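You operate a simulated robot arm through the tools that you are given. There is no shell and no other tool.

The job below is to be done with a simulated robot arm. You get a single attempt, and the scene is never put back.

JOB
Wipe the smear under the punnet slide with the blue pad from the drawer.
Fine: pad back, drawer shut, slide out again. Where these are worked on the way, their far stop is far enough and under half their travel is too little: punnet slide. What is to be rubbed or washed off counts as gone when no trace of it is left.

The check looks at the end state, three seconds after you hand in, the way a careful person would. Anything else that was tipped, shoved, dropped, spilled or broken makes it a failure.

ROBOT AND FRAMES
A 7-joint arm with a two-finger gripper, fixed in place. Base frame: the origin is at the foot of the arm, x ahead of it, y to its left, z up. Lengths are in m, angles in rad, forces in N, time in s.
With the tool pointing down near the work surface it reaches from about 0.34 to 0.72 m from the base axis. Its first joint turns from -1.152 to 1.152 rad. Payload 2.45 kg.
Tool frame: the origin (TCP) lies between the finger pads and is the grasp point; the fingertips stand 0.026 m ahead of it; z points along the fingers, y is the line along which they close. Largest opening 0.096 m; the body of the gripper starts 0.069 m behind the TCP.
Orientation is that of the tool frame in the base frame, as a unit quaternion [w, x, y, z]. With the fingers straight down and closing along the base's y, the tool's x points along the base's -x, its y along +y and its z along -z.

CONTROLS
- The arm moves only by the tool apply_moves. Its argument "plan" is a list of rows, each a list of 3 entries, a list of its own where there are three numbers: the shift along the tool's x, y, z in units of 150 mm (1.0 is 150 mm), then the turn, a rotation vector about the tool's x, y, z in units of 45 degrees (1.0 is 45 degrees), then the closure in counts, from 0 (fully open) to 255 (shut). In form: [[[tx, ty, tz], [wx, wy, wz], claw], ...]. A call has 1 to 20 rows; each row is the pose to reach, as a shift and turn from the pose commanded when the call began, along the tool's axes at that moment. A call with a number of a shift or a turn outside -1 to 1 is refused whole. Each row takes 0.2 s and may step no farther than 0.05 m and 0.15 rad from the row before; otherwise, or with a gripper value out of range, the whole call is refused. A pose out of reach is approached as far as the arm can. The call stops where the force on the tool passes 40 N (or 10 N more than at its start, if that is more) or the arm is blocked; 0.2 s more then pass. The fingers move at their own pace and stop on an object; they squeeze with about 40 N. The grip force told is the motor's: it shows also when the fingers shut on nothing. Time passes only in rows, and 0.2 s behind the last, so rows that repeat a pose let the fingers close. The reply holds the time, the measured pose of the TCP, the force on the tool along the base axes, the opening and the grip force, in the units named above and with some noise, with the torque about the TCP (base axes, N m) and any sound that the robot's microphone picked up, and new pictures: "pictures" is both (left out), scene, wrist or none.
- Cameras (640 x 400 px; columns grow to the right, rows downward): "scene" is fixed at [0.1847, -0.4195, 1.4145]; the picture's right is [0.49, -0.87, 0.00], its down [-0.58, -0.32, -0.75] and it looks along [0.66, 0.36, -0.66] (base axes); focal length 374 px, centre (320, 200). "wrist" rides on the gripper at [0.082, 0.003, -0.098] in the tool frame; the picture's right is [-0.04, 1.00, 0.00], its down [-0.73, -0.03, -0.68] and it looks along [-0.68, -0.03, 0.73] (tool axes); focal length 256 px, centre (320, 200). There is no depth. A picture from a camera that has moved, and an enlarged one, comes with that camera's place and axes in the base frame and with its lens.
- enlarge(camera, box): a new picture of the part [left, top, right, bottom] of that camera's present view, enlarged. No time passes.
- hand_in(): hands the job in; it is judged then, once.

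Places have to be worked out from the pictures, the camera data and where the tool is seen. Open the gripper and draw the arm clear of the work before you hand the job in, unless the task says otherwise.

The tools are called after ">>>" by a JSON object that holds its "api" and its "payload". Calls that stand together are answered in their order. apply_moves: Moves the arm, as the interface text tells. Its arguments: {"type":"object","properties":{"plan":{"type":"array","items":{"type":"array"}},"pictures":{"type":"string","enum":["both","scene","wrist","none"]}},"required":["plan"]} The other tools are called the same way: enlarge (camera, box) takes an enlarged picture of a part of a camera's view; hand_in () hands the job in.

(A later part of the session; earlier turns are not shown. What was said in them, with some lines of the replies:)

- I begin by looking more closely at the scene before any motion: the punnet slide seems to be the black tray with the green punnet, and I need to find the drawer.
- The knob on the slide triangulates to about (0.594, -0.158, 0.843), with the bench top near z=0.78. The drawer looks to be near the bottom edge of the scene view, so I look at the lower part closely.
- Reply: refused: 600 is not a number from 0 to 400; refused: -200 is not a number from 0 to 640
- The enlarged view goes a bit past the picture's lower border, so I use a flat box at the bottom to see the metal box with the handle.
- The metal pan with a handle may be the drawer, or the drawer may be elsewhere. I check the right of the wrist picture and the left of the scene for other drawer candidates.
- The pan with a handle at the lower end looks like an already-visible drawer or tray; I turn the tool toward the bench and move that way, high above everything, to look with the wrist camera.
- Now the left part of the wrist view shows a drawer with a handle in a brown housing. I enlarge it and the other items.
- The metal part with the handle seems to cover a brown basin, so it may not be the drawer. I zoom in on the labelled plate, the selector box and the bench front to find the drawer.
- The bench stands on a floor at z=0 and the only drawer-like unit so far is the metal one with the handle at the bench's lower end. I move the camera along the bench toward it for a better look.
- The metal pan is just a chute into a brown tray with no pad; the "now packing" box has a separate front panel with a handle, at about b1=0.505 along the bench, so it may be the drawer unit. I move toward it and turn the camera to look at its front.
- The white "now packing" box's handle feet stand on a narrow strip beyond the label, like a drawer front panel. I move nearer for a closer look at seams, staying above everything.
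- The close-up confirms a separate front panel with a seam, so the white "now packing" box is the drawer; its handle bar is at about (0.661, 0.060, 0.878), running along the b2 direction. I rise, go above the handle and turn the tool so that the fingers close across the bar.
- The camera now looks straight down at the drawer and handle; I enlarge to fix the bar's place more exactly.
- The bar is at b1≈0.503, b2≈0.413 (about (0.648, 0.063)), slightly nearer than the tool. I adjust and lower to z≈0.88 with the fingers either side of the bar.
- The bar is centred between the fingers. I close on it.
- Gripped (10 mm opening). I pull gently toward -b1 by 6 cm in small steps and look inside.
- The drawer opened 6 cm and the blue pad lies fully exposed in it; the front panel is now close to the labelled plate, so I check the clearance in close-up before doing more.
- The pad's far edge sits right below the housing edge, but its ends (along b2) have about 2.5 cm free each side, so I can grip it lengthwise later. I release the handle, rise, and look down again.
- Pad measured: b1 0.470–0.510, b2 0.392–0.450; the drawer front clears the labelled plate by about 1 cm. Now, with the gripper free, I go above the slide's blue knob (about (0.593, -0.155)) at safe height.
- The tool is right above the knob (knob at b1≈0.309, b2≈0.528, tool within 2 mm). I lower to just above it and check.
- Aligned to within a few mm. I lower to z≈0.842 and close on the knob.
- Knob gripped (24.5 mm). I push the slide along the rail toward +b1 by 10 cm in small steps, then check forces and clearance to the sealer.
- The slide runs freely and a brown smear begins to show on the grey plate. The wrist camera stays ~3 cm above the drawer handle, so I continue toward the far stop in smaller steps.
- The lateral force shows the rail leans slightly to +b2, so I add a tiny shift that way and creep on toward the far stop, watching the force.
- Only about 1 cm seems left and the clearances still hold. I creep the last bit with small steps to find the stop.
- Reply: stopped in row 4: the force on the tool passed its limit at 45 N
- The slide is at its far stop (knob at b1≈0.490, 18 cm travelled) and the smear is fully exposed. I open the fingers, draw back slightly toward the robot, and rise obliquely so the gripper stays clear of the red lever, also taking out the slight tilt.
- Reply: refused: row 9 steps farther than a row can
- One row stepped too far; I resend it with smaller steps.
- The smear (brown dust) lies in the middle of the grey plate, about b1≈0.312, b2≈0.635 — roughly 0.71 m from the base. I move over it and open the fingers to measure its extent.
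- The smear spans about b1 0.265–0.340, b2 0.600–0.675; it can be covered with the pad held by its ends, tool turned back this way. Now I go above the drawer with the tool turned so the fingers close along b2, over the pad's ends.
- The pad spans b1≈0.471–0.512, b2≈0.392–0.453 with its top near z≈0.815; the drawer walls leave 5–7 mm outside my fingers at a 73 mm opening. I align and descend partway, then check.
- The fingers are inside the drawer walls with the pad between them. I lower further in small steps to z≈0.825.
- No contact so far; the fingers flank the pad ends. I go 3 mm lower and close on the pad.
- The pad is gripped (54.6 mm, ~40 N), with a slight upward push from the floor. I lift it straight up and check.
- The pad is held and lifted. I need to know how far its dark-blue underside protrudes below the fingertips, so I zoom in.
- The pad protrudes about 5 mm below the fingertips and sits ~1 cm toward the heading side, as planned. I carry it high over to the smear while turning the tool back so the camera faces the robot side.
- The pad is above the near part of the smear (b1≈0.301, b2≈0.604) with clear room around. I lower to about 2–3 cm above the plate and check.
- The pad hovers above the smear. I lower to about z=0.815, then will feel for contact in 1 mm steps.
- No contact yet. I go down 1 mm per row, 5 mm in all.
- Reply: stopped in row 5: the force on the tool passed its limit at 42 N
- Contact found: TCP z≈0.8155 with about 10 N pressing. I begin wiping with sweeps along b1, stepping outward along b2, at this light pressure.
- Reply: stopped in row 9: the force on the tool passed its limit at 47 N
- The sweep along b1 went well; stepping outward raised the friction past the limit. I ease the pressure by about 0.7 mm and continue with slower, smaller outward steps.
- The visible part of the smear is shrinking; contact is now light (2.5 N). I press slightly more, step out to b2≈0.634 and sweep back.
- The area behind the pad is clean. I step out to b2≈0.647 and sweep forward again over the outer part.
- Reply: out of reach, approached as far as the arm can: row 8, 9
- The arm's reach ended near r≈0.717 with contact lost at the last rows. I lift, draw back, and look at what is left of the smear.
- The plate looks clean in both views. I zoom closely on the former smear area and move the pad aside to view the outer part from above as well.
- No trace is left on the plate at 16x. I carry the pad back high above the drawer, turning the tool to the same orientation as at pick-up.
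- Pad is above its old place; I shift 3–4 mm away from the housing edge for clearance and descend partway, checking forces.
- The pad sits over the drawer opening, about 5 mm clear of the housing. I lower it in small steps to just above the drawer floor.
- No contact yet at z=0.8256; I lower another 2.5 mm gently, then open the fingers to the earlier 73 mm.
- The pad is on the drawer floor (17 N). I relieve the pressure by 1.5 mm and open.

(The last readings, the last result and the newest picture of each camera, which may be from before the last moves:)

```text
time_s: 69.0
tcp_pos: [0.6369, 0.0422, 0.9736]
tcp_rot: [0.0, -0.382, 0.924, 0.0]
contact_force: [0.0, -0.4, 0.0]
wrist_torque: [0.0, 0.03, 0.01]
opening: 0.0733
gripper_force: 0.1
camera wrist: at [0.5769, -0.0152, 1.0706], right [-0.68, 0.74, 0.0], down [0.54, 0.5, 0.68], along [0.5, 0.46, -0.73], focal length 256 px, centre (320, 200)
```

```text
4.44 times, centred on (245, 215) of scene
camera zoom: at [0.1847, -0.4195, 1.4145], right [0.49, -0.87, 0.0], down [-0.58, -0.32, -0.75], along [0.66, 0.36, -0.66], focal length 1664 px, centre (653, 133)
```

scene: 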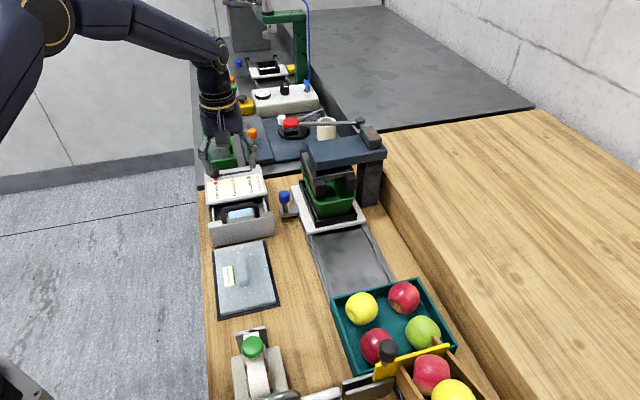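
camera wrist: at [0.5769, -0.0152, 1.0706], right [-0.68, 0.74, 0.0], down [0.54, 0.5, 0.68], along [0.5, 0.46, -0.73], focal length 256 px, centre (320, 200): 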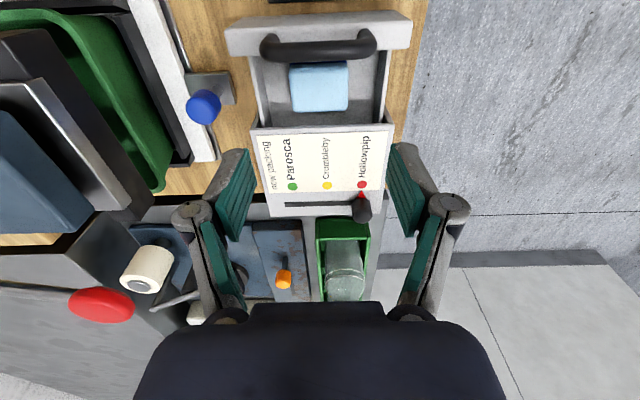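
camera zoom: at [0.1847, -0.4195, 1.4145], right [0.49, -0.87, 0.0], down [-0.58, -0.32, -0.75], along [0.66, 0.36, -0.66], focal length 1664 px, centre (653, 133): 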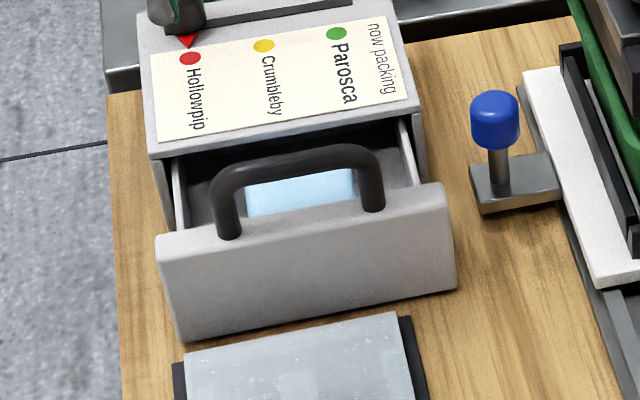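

The pad lies flat back in the drawer. I turn the tool again so the fingers close across the handle bar and go above the handle (b1≈0.441, b2≈0.413).

>>> {"api": "apply_moves", "payload": {"plan": [[[0, 0, -0.1], [0, 0, 0], 60], [[0, 0, -0.2], [0, 0, 0], 60], [[0.03, 0.005, -0.2], [0, 0, 0.125], 80], [[0.06, 0.01, -0.2], [0, 0, 0.25], 100], [[0.1, 0.02, -0.2], [0, 0, 0.375], 100], [[0.13, 0.025, -0.2], [0, 0, 0.5], 100], [[0.16, 0.03, -0.2], [0, 0, 0.625], 100], [[0.2, 0.04, -0.2], [0, 0, 0.75], 100], [[0.23, 0.045, -0.2], [0, 0, 0.875], 100], [[0.261, 0.05, -0.2], [0, 0, 1.0], 100], [[0.261, 0.05, -0.2], [0, 0, 1.0], 100]], "pictures": "none"}}

>>> {"api": "apply_moves", "payload": {"plan": [[[0, 0, 0], [0, 0, 0.17], 100], [[0, 0, 0], [0, 0, 0.34], 100], [[0, 0, 0], [0, 0, 0.5], 100], [[0, 0, 0], [0, 0, 0.66], 100], [[0, 0, 0], [0, 0, 0.83], 100], [[0, 0, 0], [0, 0, 1.0], 100], [[0, 0, 0], [0, 0, 1.0], 100]], "pictures": "both"}}

>>> {"api": "enlarge", "payload": {"camera": "wrist", "box": [220, 0, 440, 150]}}

```text
time_s: 71.3
tcp_pos: [0.6052, 0.0195, 1.0035]
tcp_rot: [0.0, 0.001, 1.0, 0.0]
contact_force: [0.5, 0.5, 0.4]
wrist_torque: [0.03, 0.01, 0.0]
opening: 0.0583
gripper_force: 0.1
```

```text
time_s: 73.0
tcp_pos: [0.6054, 0.0197, 1.0017]
tcp_rot: [0.0, 0.384, 0.923, 0.0]
contact_force: [-0.6, -0.3, -0.2]
wrist_torque: [-0.01, -0.01, -0.01]
opening: 0.0585
gripper_force: 0.2
camera wrist: at [0.5498, 0.0782, 1.0995], right [0.74, 0.68, 0.0], down [0.5, -0.54, 0.68], along [0.46, -0.5, -0.73], focal length 256 px, centre (320, 200)
```

scene: 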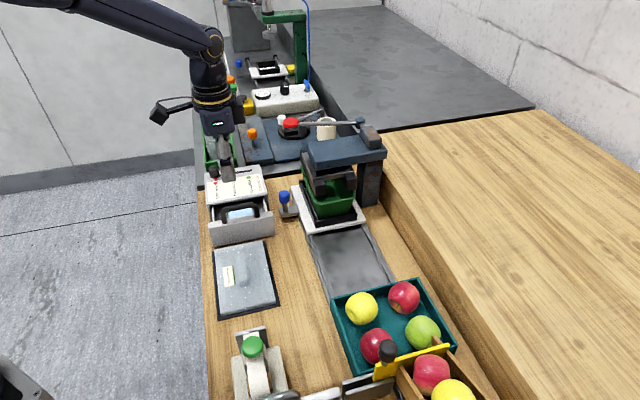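
wrist: 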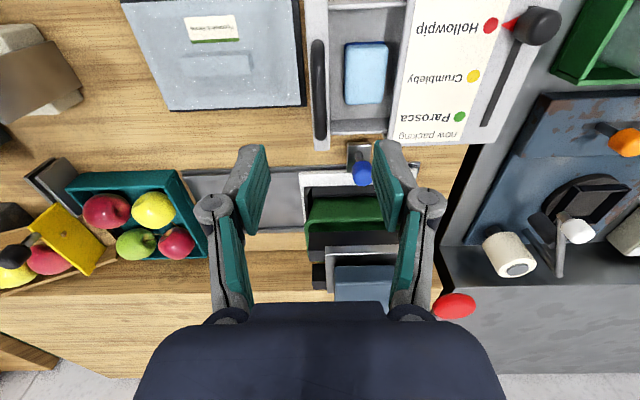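

```text
2.67 times, centred on (330, 75) of wrist
camera zoom: at [0.5498, 0.0782, 1.0995], right [0.74, 0.68, 0.0], down [0.5, -0.54, 0.68], along [0.46, -0.5, -0.73], focal length 683 px, centre (293, 533)
```

zoom: 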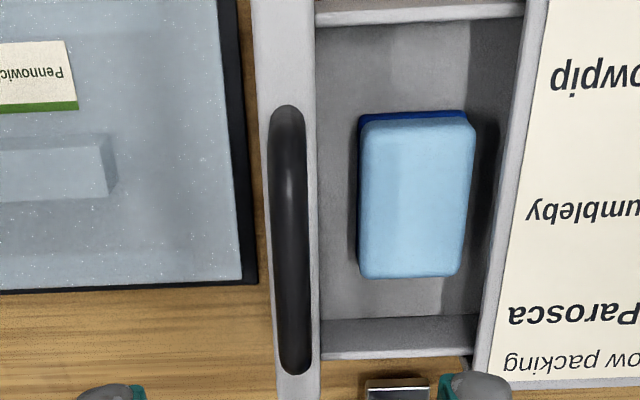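

The handle bar is at b1≈0.440, b2≈0.412. I lower over it to z≈0.882 and close.

>>> {"api": "apply_moves", "payload": {"plan": [[[0.01, -0.015, 0.2], [0, 0, 0], 100], [[0.01, -0.015, 0.45], [0, 0, 0], 100], [[0.01, -0.015, 0.65], [0, 0, 0], 100], [[0.01, -0.015, 0.8], [0, 0, 0], 100], [[0.01, -0.015, 0.8], [0, 0, 0], 100], [[0.01, -0.015, 0.8], [0, 0, 0], 255], [[0.01, -0.015, 0.8], [0, 0, 0], 255], [[0.01, -0.015, 0.8], [0, 0, 0], 255], [[0.01, -0.015, 0.8], [0, 0, 0], 255], [[0.01, -0.015, 0.8], [0, 0, 0], 255]], "pictures": "wrist"}}

```text
time_s: 75.2
tcp_pos: [0.6021, 0.0171, 0.881]
tcp_rot: [0.0, 0.384, 0.924, 0.0]
contact_force: [0.3, -0.1, -2.5]
wrist_torque: [-0.07, -0.09, 0.06]
opening: 0.0104
gripper_force: 37.6
camera wrist: at [0.5466, 0.0755, 0.9792], right [0.74, 0.68, 0.0], down [0.5, -0.54, 0.68], along [0.46, -0.5, -0.73], focal length 256 px, centre (320, 200)
```

wrist: 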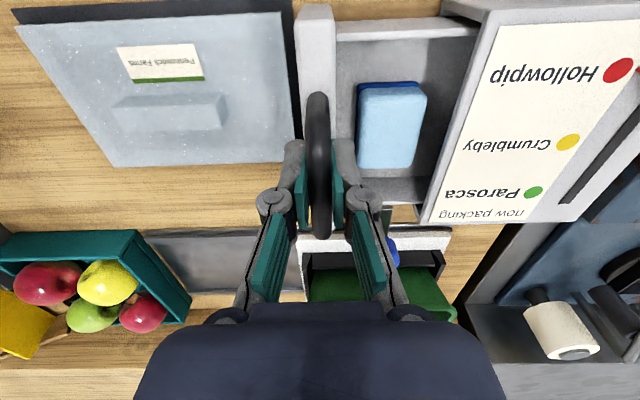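

Handle gripped. I push the drawer shut along +b1, slowing at the end.

>>> {"api": "apply_moves", "payload": {"plan": [[[0, 0.07, 0], [0, 0, 0], 255], [[0, 0.14, 0], [0, 0, 0], 255], [[0, 0.21, 0], [0, 0, 0], 255], [[0, 0.28, 0], [0, 0, 0], 255], [[0, 0.34, 0], [0, 0, 0], 255], [[0, 0.38, 0], [0, 0, 0], 255], [[0, 0.41, 0], [0, 0, 0], 255], [[0, 0.43, 0], [0, 0, 0], 255], [[0, 0.43, 0], [0, 0, 0], 255]], "pictures": "both"}}

>>> {"api": "enlarge", "payload": {"camera": "wrist", "box": [260, 0, 460, 240]}}

```text
time_s: 77.2
tcp_pos: [0.6489, 0.0639, 0.8823]
tcp_rot: [0.0, 0.384, 0.923, -0.001]
contact_force: [9.5, -9.9, -19.1]
wrist_torque: [-0.03, 0.0, 0.06]
opening: 0.0101
gripper_force: 37.6
camera wrist: at [0.5934, 0.1226, 0.9791], right [0.74, 0.68, 0.0], down [0.5, -0.54, 0.68], along [0.46, -0.5, -0.73], focal length 256 px, centre (320, 200)
```

scene: 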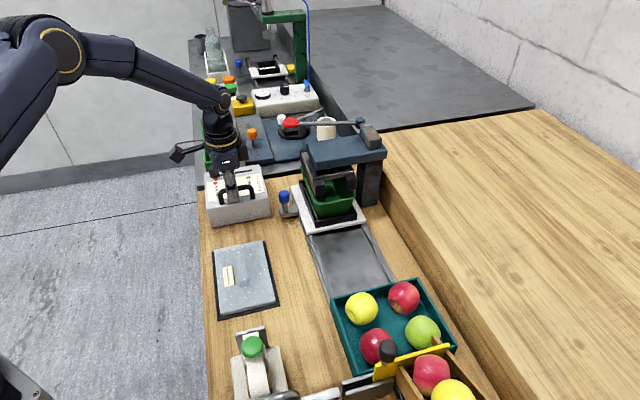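
wrist: 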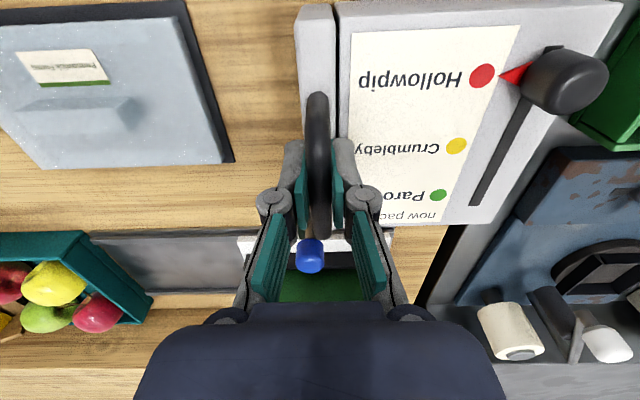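

```text
1.67 times, centred on (360, 120) of wrist
camera zoom: at [0.5934, 0.1226, 0.9791], right [0.74, 0.68, 0.0], down [0.5, -0.54, 0.68], along [0.46, -0.5, -0.73], focal length 427 px, centre (253, 333)
```

zoom: 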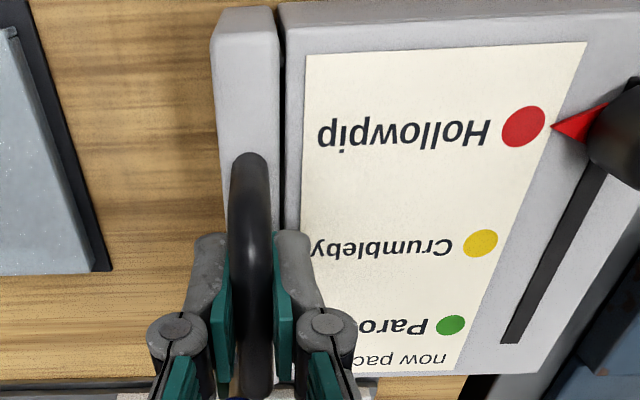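

A gap of about 2 mm remains, with side and vertical strain in the grip but no end stop yet. I relieve the strain slightly and push the last millimetres.

>>> {"api": "apply_moves", "payload": {"plan": [[[-0.006, 0, 0.006], [0, 0, 0], 255], [[-0.006, 0.007, 0.008], [0, 0, 0], 255], [[-0.006, 0.014, 0.008], [0, 0, 0], 255], [[-0.006, 0.021, 0.008], [0, 0, 0], 255], [[-0.006, 0.028, 0.008], [0, 0, 0], 255], [[-0.006, 0.034, 0.008], [0, 0, 0], 255]], "pictures": "wrist"}}

>>> {"api": "enlarge", "payload": {"camera": "wrist", "box": [290, 0, 390, 60]}}

```text
time_s: 78.5
tcp_pos: [0.6506, 0.0651, 0.8821]
tcp_rot: [-0.002, 0.383, 0.924, -0.004]
contact_force: [-26.4, -24.1, 11.3]
wrist_torque: [-0.18, -0.12, 0.13]
opening: 0.0103
gripper_force: 37.3
camera wrist: at [0.595, 0.1237, 0.9794], right [0.74, 0.68, -0.01], down [0.5, -0.54, 0.68], along [0.45, -0.5, -0.73], focal length 256 px, centre (320, 200)
```

wrist: 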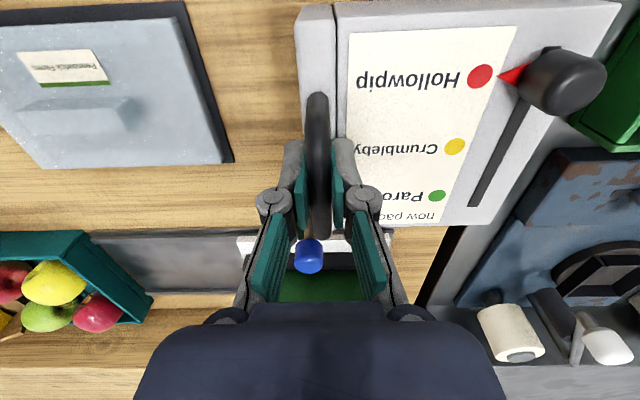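

```text
6.40 times, centred on (340, 30) of wrist
camera zoom: at [0.595, 0.1237, 0.9794], right [0.74, 0.68, -0.01], down [0.5, -0.54, 0.68], along [0.45, -0.5, -0.73], focal length 1638 px, centre (192, 1288)
```

zoom: 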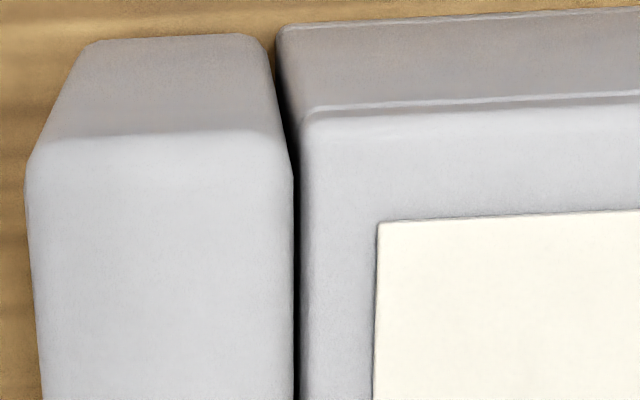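

The drawer is now at its stop (36 N reaction, gap ~0.5 mm). I open the fingers and rise straight up.

>>> {"api": "apply_moves", "payload": {"plan": [[[0, 0, 0], [0, 0, 0], 110], [[0, 0, 0], [0, 0, 0], 110], [[0, 0, 0], [0, 0, 0], 110], [[0, 0, 0], [0, 0, 0], 110], [[0, 0, -0.3], [0, 0, 0], 110], [[0, 0, -0.6], [0, 0, 0], 110], [[0, 0, -0.9], [0, 0, 0], 110], [[0, 0, -0.95], [0, 0, 0], 110]], "pictures": "both"}}

>>> {"api": "enlarge", "payload": {"camera": "wrist", "box": [260, 0, 500, 150]}}

>>> {"api": "enlarge", "payload": {"camera": "scene", "box": [195, 160, 295, 250]}}

```text
time_s: 80.3
tcp_pos: [0.6531, 0.0662, 1.0237]
tcp_rot: [0.0, 0.382, 0.924, -0.001]
contact_force: [-0.1, -0.2, -0.4]
wrist_torque: [0.01, 0.01, -0.02]
opening: 0.0544
gripper_force: 0.0
camera wrist: at [0.5984, 0.125, 1.121], right [0.74, 0.68, 0.0], down [0.5, -0.54, 0.68], along [0.46, -0.5, -0.73], focal length 256 px, centre (320, 200)
```

scene: 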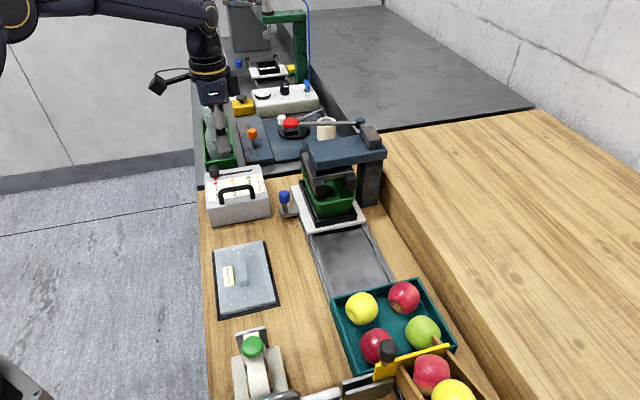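
wrist: 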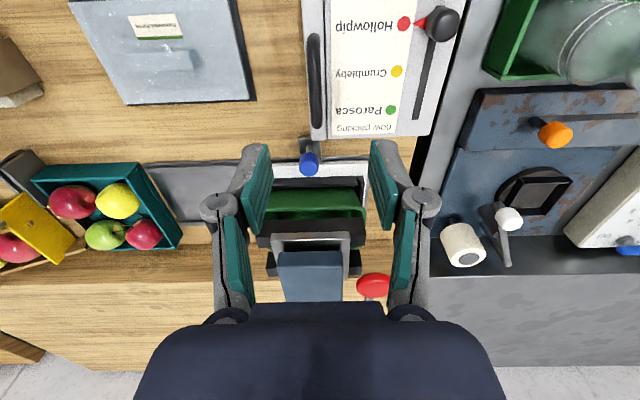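

```text
2.67 times, centred on (380, 75) of wrist
camera zoom: at [0.5984, 0.125, 1.121], right [0.74, 0.68, 0.0], down [0.5, -0.54, 0.68], along [0.46, -0.5, -0.73], focal length 683 px, centre (160, 533)
```

zoom: 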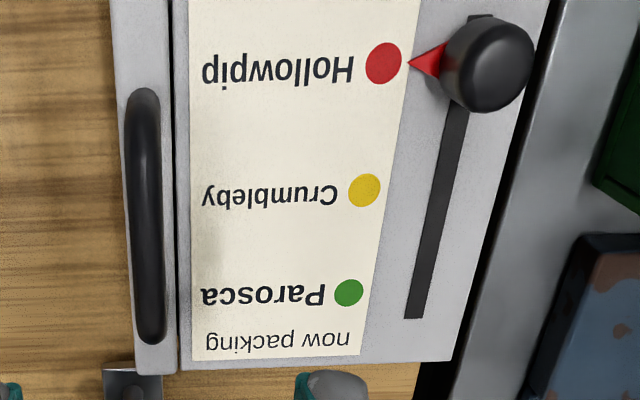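

```text
4.44 times, centred on (245, 205) of scene
camera zoom: at [0.1847, -0.4195, 1.4145], right [0.49, -0.87, 0.0], down [-0.58, -0.32, -0.75], along [0.66, 0.36, -0.66], focal length 1664 px, centre (653, 178)
```

zoom: 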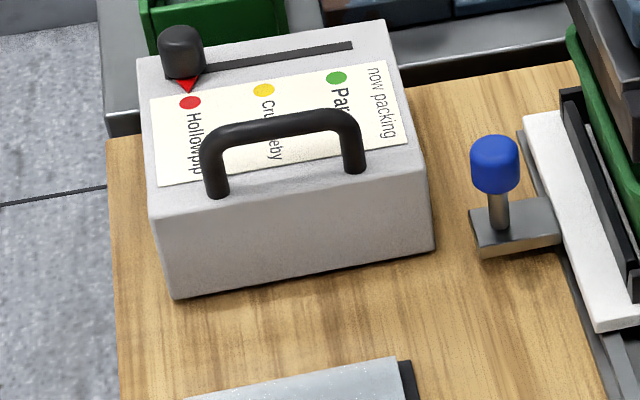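

The drawer is shut with the same seam as at the start. Now the slide: I move to a staging point at b1≈0.40, b2≈0.512, keeping away from the red lever, with the fingers open 4 cm.

>>> {"api": "apply_moves", "payload": {"plan": [[[0, -0.2, 0], [0, 0, 0], 150], [[-0.05, -0.4, 0], [0, 0, 0], 150], [[-0.2, -0.6, 0], [0, 0, 0], 150], [[-0.4, -0.724, -0.0], [0, 0, 0], 150], [[-0.647, -0.724, 0], [0, 0, 0], 150], [[-0.647, -0.724, 0], [0, 0, 0], 150]], "pictures": "both"}}

>>> {"api": "enlarge", "payload": {"camera": "wrist", "box": [340, 40, 540, 200]}}

```text
time_s: 81.8
tcp_pos: [0.6445, -0.077, 1.0238]
tcp_rot: [0.0, 0.382, 0.924, 0.001]
contact_force: [0.3, 0.2, 0.4]
wrist_torque: [0.0, -0.03, 0.0]
opening: 0.0396
gripper_force: 0.0
camera wrist: at [0.5887, -0.0186, 1.1216], right [0.74, 0.68, 0.0], down [0.5, -0.54, 0.68], along [0.46, -0.5, -0.73], focal length 256 px, centre (320, 200)
```

scene: 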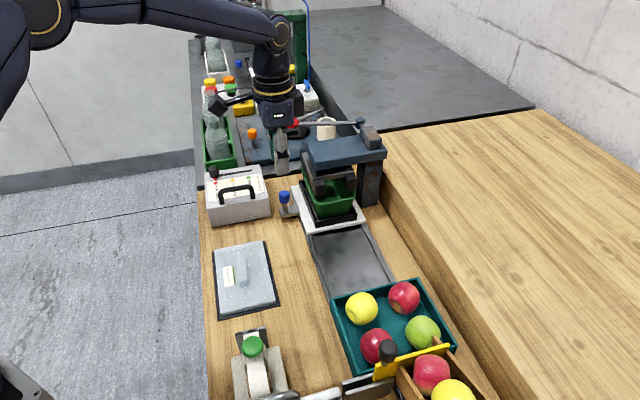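
wrist: 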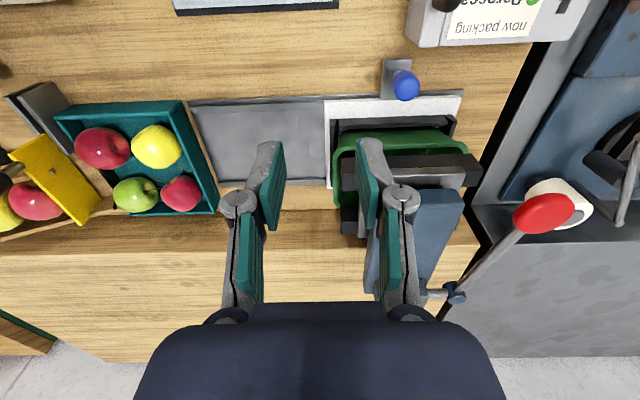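

```text
2.50 times, centred on (440, 120) of wrist
camera zoom: at [0.5887, -0.0186, 1.1216], right [0.74, 0.68, 0.0], down [0.5, -0.54, 0.68], along [0.46, -0.5, -0.73], focal length 640 px, centre (20, 400)
```

zoom: 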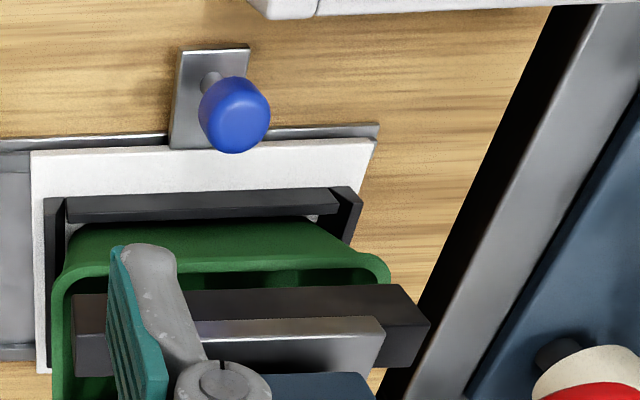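

The knob is at b1≈0.489, b2≈0.526. I go diagonally down to just above it (b1 0.486, b2 0.512, z 0.893), reversing my exit path.

>>> {"api": "apply_moves", "payload": {"plan": [[[-0.01, 0.08, 0.2], [0, 0, 0], 150], [[-0.01, 0.2, 0.4], [0, 0, 0], 150], [[-0.01, 0.34, 0.58], [0, 0, 0], 150], [[-0.01, 0.47, 0.74], [0, 0, 0], 150], [[-0.01, 0.565, 0.87], [0, 0, 0], 150], [[-0.01, 0.565, 0.87], [0, 0, 0], 150]], "pictures": "both"}}

>>> {"api": "enlarge", "payload": {"camera": "wrist", "box": [220, 60, 420, 220]}}

>>> {"api": "enlarge", "payload": {"camera": "scene", "box": [250, 140, 350, 230]}}

```text
time_s: 83.2
tcp_pos: [0.7045, -0.0185, 0.8924]
tcp_rot: [0.0, 0.384, 0.923, 0.001]
contact_force: [0.9, 0.2, -0.3]
wrist_torque: [-0.01, -0.04, 0.01]
opening: 0.0396
gripper_force: 0.0
camera wrist: at [0.6498, 0.0389, 0.9905], right [0.74, 0.68, 0.0], down [0.5, -0.54, 0.68], along [0.46, -0.5, -0.73], focal length 256 px, centre (320, 200)
```

scene: 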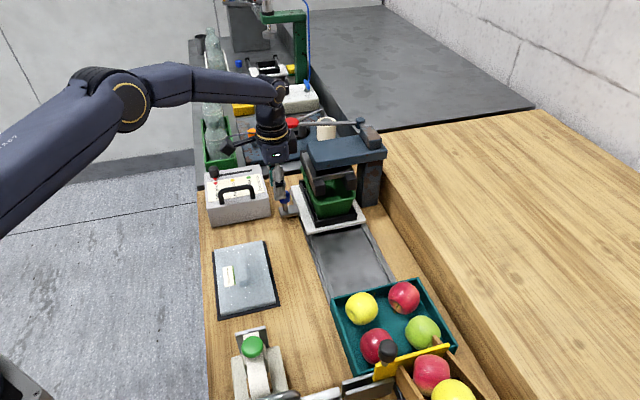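
wrist: 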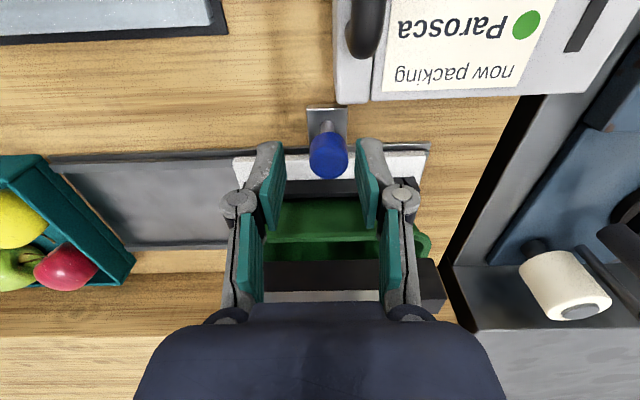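

```text
2.50 times, centred on (320, 140) of wrist
camera zoom: at [0.6498, 0.0389, 0.9905], right [0.74, 0.68, 0.0], down [0.5, -0.54, 0.68], along [0.46, -0.5, -0.73], focal length 640 px, centre (320, 350)
```

zoom: 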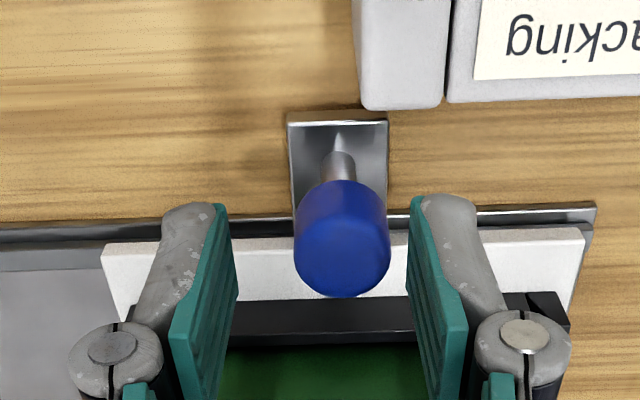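

```text
4.44 times, centred on (300, 185) of scene
camera zoom: at [0.1847, -0.4194, 1.4145], right [0.49, -0.87, 0.0], down [-0.58, -0.32, -0.75], along [0.66, 0.36, -0.66], focal length 1664 px, centre (409, 267)
```

zoom: 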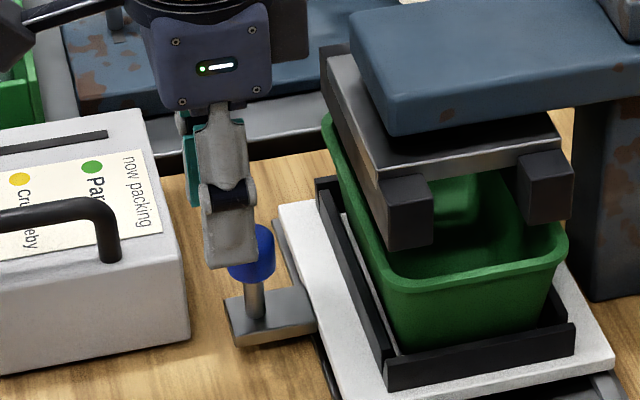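

The knob is 3.6 mm further +b1 than the finger midpoint; I correct that, lower to z≈0.842, move onto the knob along +b2 and close.

>>> {"api": "apply_moves", "payload": {"plan": [[[0, 0.024, 0], [0, 0, 0], 150], [[0, 0.024, 0.12], [0, 0, 0], 150], [[0, 0.024, 0.24], [0, 0, 0], 150], [[0, 0.024, 0.335], [0, 0, 0], 150], [[-0.05, 0.024, 0.335], [0, 0, 0], 150], [[-0.097, 0.024, 0.335], [0, 0, 0], 150], [[-0.097, 0.024, 0.335], [0, 0, 0], 255], [[-0.097, 0.024, 0.335], [0, 0, 0], 255], [[-0.097, 0.024, 0.335], [0, 0, 0], 255], [[-0.097, 0.024, 0.335], [0, 0, 0], 255]], "pictures": "wrist"}}

```text
time_s: 85.3
tcp_pos: [0.7176, -0.0275, 0.8432]
tcp_rot: [0.001, 0.382, 0.924, 0.0]
contact_force: [1.6, 1.0, 1.3]
wrist_torque: [0.07, 0.04, -0.01]
opening: 0.0243
gripper_force: 44.7
camera wrist: at [0.662, 0.032, 0.9406], right [0.74, 0.68, 0.0], down [0.5, -0.54, 0.68], along [0.46, -0.5, -0.73], focal length 256 px, centre (320, 200)
```

wrist: 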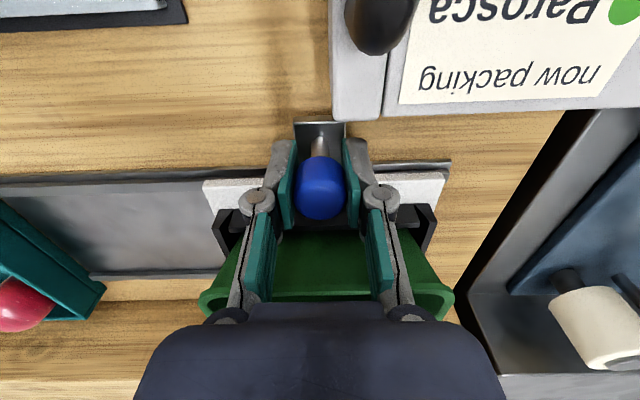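

Knob gripped again. I pull the slide back out along -b1 by 10 cm first.

>>> {"api": "apply_moves", "payload": {"plan": [[[0, -0.1, 0], [0, 0, 0], 255], [[0, -0.2, 0], [0, 0, 0], 255], [[0.002, -0.3, 0], [0, 0, 0], 255], [[0.003, -0.4, 0], [0, 0, 0], 255], [[0.004, -0.5, 0], [0, 0, 0], 255], [[0.005, -0.6, 0], [0, 0, 0], 255], [[0.006, -0.68, 0], [0, 0, 0], 255], [[0.006, -0.68, 0], [0, 0, 0], 255]], "pictures": "both"}}

```text
time_s: 87.2
tcp_pos: [0.6457, -0.099, 0.8421]
tcp_rot: [0.001, 0.382, 0.924, 0.0]
contact_force: [0.8, 0.5, 7.3]
wrist_torque: [-0.37, -0.45, 0.01]
opening: 0.0245
gripper_force: 45.0
camera wrist: at [0.5903, -0.0395, 0.9404], right [0.73, 0.68, 0.0], down [0.5, -0.54, 0.68], along [0.46, -0.5, -0.73], focal length 256 px, centre (320, 200)
```

scene: 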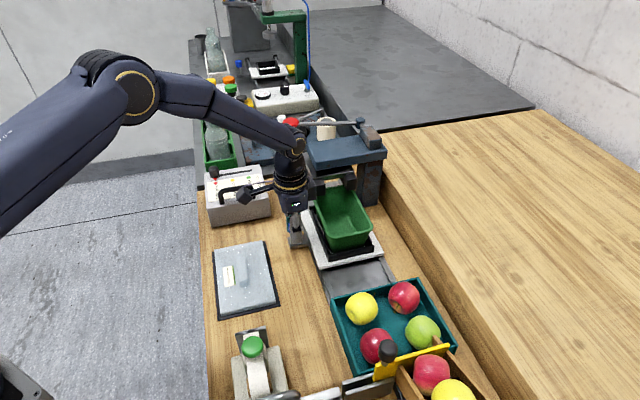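
wrist: 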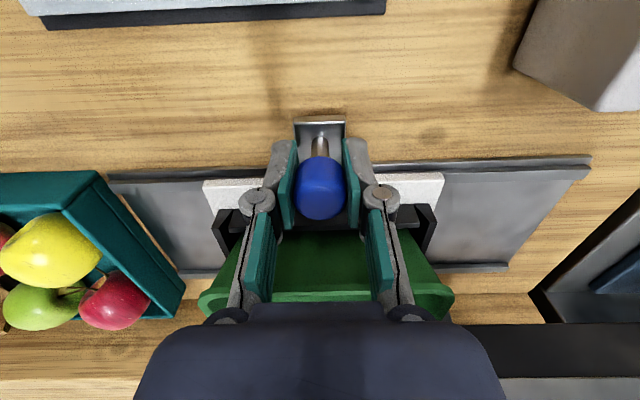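

It runs freely. I pull the remaining ~7.5 cm, slowing toward the start position (b1≈0.310).

>>> {"api": "apply_moves", "payload": {"plan": [[[0, -0.1, 0], [0, 0, 0], 255], [[0, -0.2, 0], [0, 0, 0], 255], [[0, -0.3, 0], [0, 0, 0], 255], [[0, -0.39, 0], [0, 0, 0], 255], [[0, -0.44, 0], [0, 0, 0], 255], [[0, -0.47, 0], [0, 0, 0], 255], [[0, -0.49, 0], [0, 0, 0], 255], [[0, -0.505, 0], [0, 0, 0], 255], [[0, -0.505, 0], [0, 0, 0], 255]], "pictures": "both"}}

```text
time_s: 89.2
tcp_pos: [0.5912, -0.1519, 0.8421]
tcp_rot: [0.0, 0.382, 0.924, 0.0]
contact_force: [4.0, -6.0, 8.3]
wrist_torque: [-0.17, -0.17, 0.04]
opening: 0.0245
gripper_force: 44.8
camera wrist: at [0.5362, -0.0937, 0.9405], right [0.74, 0.68, 0.0], down [0.5, -0.54, 0.68], along [0.46, -0.5, -0.73], focal length 256 px, centre (320, 200)
```

scene: 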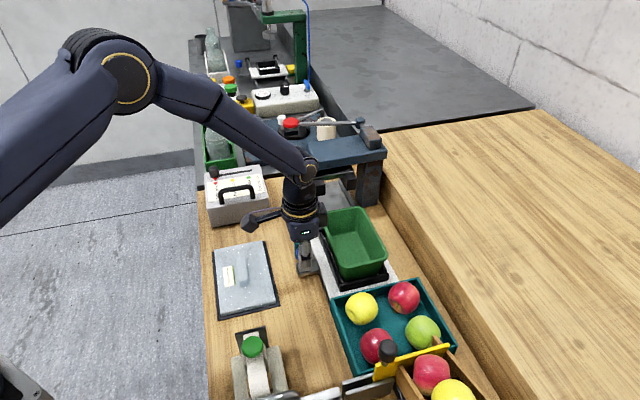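
wrist: 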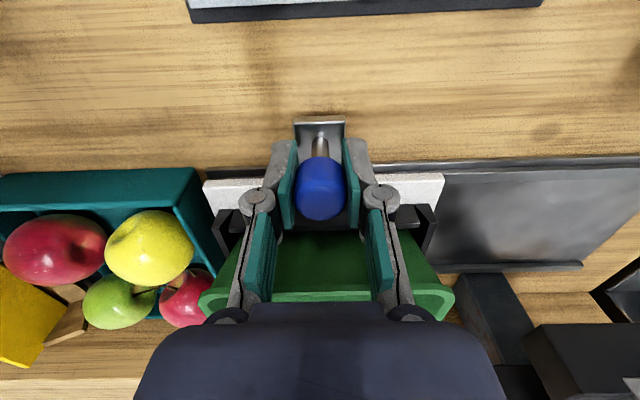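

The slide is back at its starting place (b1≈0.3107 vs 0.3103 at first). I nudge 2 mm more to be sure it is at its out stop.

>>> {"api": "apply_moves", "payload": {"plan": [[[-0.003, -0.007, 0], [0, 0, 0], 255], [[-0.003, -0.014, 0], [0, 0, 0], 255], [[-0.003, -0.014, 0], [0, 0, 0], 255]], "pictures": "none"}}

```text
time_s: 90.0
tcp_pos: [0.591, -0.153, 0.8427]
tcp_rot: [0.0, 0.383, 0.924, 0.0]
contact_force: [9.0, 1.6, -5.0]
wrist_torque: [0.0, -0.17, 0.03]
opening: 0.0243
gripper_force: 45.0
```

There is now 7.5 N resistance, so it's at the stop. I open the fingers and rise straight up.

>>> {"api": "apply_moves", "payload": {"plan": [[[0, 0.007, 0], [0, 0, 0], 100], [[0, 0.007, 0], [0, 0, 0], 100], [[0, 0.007, 0], [0, 0, 0], 100], [[0, 0.007, 0], [0, 0, 0], 100], [[0, 0.007, -0.25], [0, 0, 0], 100], [[0, 0.007, -0.5], [0, 0, 0], 100], [[0, 0.007, -0.75], [0, 0, 0], 100], [[0, 0.007, -1.0], [0, 0, 0], 100], [[0, 0.007, -1.0], [0, 0, 0], 100]], "pictures": "both"}}

>>> {"api": "enlarge", "payload": {"camera": "scene", "box": [280, 190, 440, 290]}}

>>> {"api": "enlarge", "payload": {"camera": "wrist", "box": [220, 40, 460, 200]}}

```text
time_s: 92.0
tcp_pos: [0.5898, -0.1523, 0.9935]
tcp_rot: [0.0, 0.383, 0.924, 0.0]
contact_force: [0.5, 0.0, -0.5]
wrist_torque: [0.0, 0.02, 0.01]
opening: 0.0583
gripper_force: 0.1
camera wrist: at [0.5343, -0.0939, 1.0907], right [0.74, 0.68, 0.0], down [0.5, -0.54, 0.68], along [0.46, -0.5, -0.73], focal length 256 px, centre (320, 200)
```

scene: 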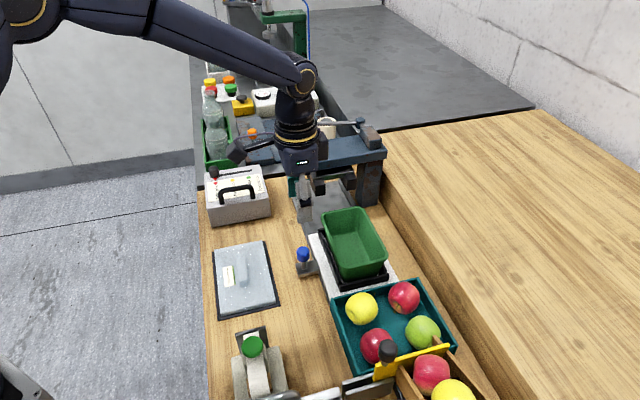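
wrist: 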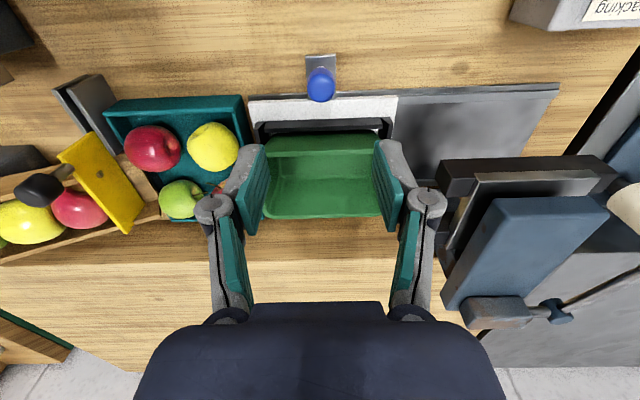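

```text
4.00 times, centred on (360, 240) of scene
camera zoom: at [0.1847, -0.4195, 1.4145], right [0.49, -0.87, 0.0], down [-0.58, -0.32, -0.75], along [0.66, 0.36, -0.66], focal length 1498 px, centre (160, 40)
```

zoom: 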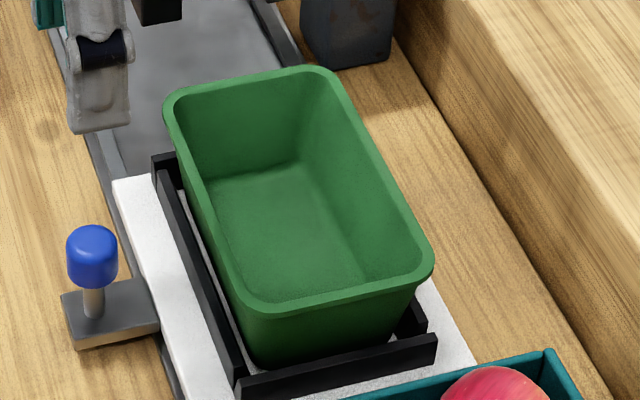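

```text
2.50 times, centred on (340, 120) of wrist
camera zoom: at [0.5343, -0.0939, 1.0907], right [0.74, 0.68, 0.0], down [0.5, -0.54, 0.68], along [0.46, -0.5, -0.73], focal length 640 px, centre (270, 400)
```

zoom: 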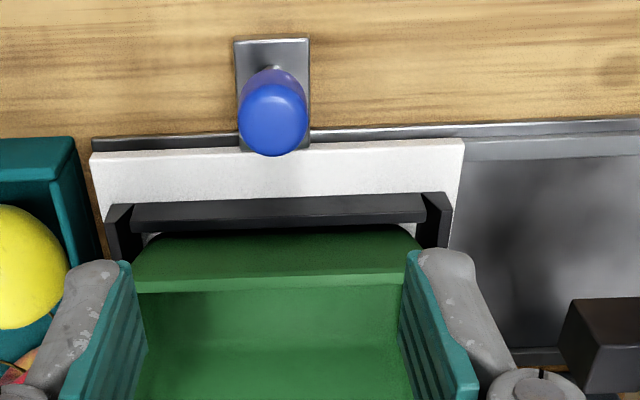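

The slide is exactly where it began. I open the gripper fully and draw the arm back toward its starting place, clear of the bench.

>>> {"api": "apply_moves", "payload": {"plan": [[[0.2, 0.1, -0.15], [0, 0, 0], 50], [[0.45, 0.2, -0.3], [0, 0, 0], 0], [[0.7, 0.3, -0.4], [0, 0, 0], 0], [[0.95, 0.35, -0.4], [0, 0, 0], 0], [[0.95, 0.35, -0.4], [0, 0, 0], 0]], "pictures": "none"}}

>>> {"api": "apply_moves", "payload": {"plan": [[[0.2, 0.1, 0], [0, 0, -0.15], 0], [[0.4, 0.2, 0], [0, 0, -0.3], 0], [[0.55, 0.3, 0], [0, 0, -0.45], 0], [[0.65, 0.4, 0], [0, 0, -0.6], 0], [[0.65, 0.4, 0], [0, 0, -0.6], 0]], "pictures": "both"}}

```text
time_s: 93.2
tcp_pos: [0.5267, -0.0149, 1.0525]
tcp_rot: [0.001, 0.382, 0.924, -0.001]
contact_force: [1.3, -0.1, 0.6]
wrist_torque: [0.02, -0.01, -0.02]
opening: 0.096
gripper_force: 0.1
```

```text
time_s: 94.3
tcp_pos: [0.5008, 0.0963, 1.0515]
tcp_rot: [-0.001, 0.156, 0.988, -0.001]
contact_force: [0.9, 0.7, -0.3]
wrist_torque: [0.01, 0.0, -0.03]
opening: 0.096
gripper_force: 0.0
camera wrist: at [0.4239, 0.1232, 1.149], right [0.35, 0.94, 0.0], down [0.69, -0.25, 0.68], along [0.64, -0.24, -0.73], focal length 256 px, centre (320, 200)
```

scene: 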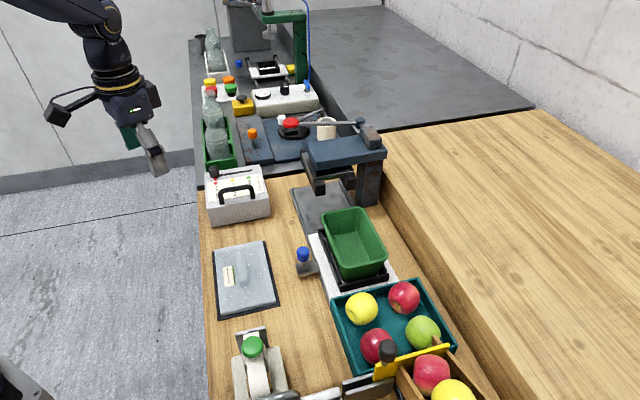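
wrist: 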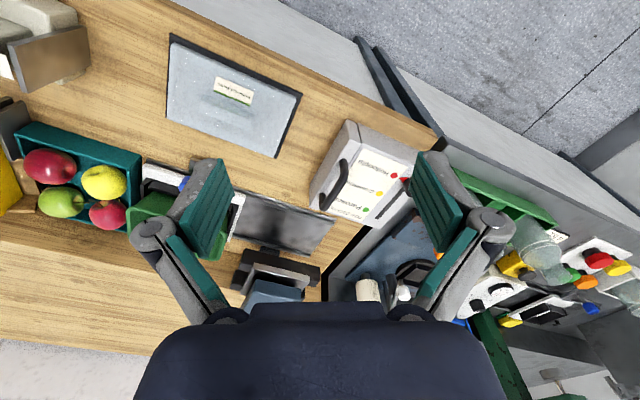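

Everything looks as at the start. One last close check of the drawer, the plate and the slide before handing in.

>>> {"api": "enlarge", "payload": {"camera": "scene", "box": [190, 150, 350, 250]}}

>>> {"api": "enlarge", "payload": {"camera": "scene", "box": [200, 225, 320, 325]}}

>>> {"api": "enlarge", "payload": {"camera": "scene", "box": [280, 190, 440, 290]}}

>>> {"api": "enlarge", "payload": {"camera": "wrist", "box": [300, 110, 420, 230]}}

```text
4.00 times, centred on (270, 200) of scene
camera zoom: at [0.1847, -0.4194, 1.4145], right [0.49, -0.87, 0.0], down [-0.58, -0.32, -0.75], along [0.66, 0.36, -0.66], focal length 1498 px, centre (520, 200)
```

zoom: 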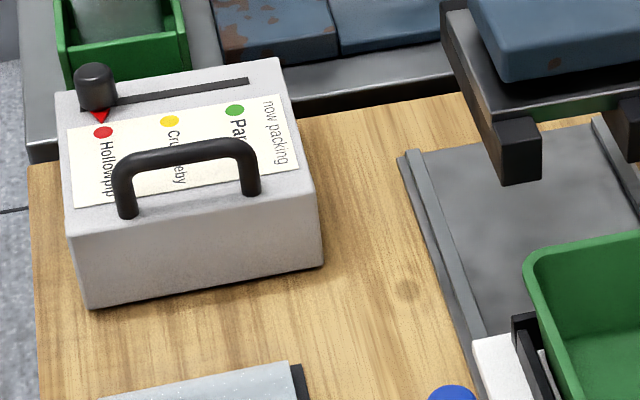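

```text
4.00 times, centred on (260, 275) of scene
camera zoom: at [0.1847, -0.4194, 1.4145], right [0.49, -0.87, 0.0], down [-0.58, -0.32, -0.75], along [0.66, 0.36, -0.66], focal length 1498 px, centre (560, -100)
```

zoom: 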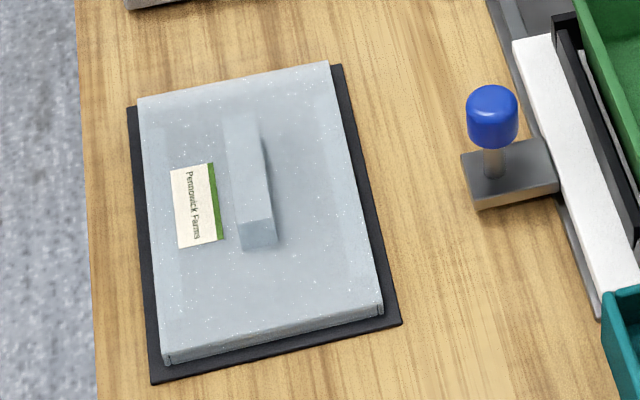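

```text
4.00 times, centred on (360, 240) of scene
camera zoom: at [0.1847, -0.4194, 1.4145], right [0.49, -0.87, 0.0], down [-0.58, -0.32, -0.75], along [0.66, 0.36, -0.66], focal length 1498 px, centre (160, 40)
```

zoom: 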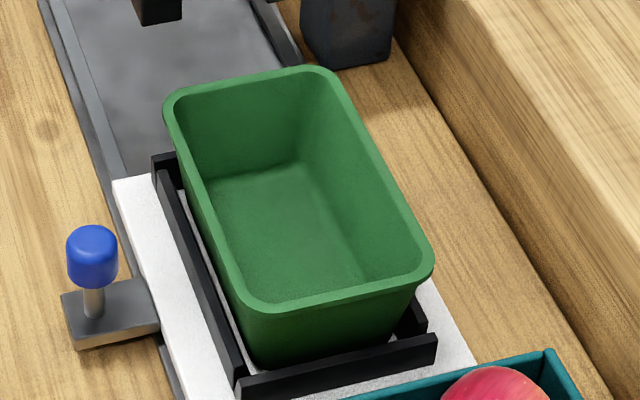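

```text
3.33 times, centred on (360, 170) of wrist
camera zoom: at [0.4239, 0.1232, 1.149], right [0.35, 0.94, 0.0], down [0.69, -0.25, 0.68], along [0.64, -0.24, -0.73], focal length 853 px, centre (187, 300)
```

zoom: 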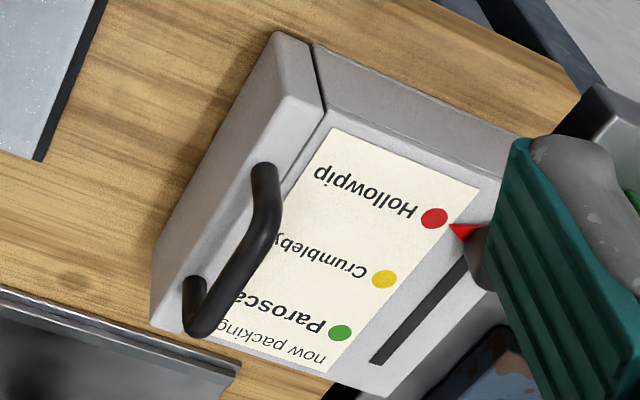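

The close-ups match the starting pictures: the drawer is shut with the pad inside, and the slide is out with the punnet in place. The last view of the plate showed no smear, nothing else was disturbed, and the arm is clear with the gripper open. I hand the job in.

>>> {"api": "hand_in", "payload": {}}

```text
The job is handed in.
```

The smear under the punnet slide is wiped off, and I've handed the job in. I don't have the check's verdict.

- **Smear:** I pushed the slide 18 cm to its far stop, which uncovered the whole smear. I wiped it with the blue pad in several passes. No trace was visible on the plate at 16x magnification.
- **Pad and drawer:** the pad is back flat in the drawer under the "now packing" box. The drawer is pushed to its stop, with the same narrow seam as before.
- **Slide:** it is out again within a millimetre of where it started, with the punnet still in place.
- **Surroundings:** nothing looks moved in the final close-ups compared with the starting pictures. The gripper is open and the arm is clear of the bench.

While wiping, I pressed harder than intended twice, and the 40 N force limit stopped the move each time. I saw no damage from either.
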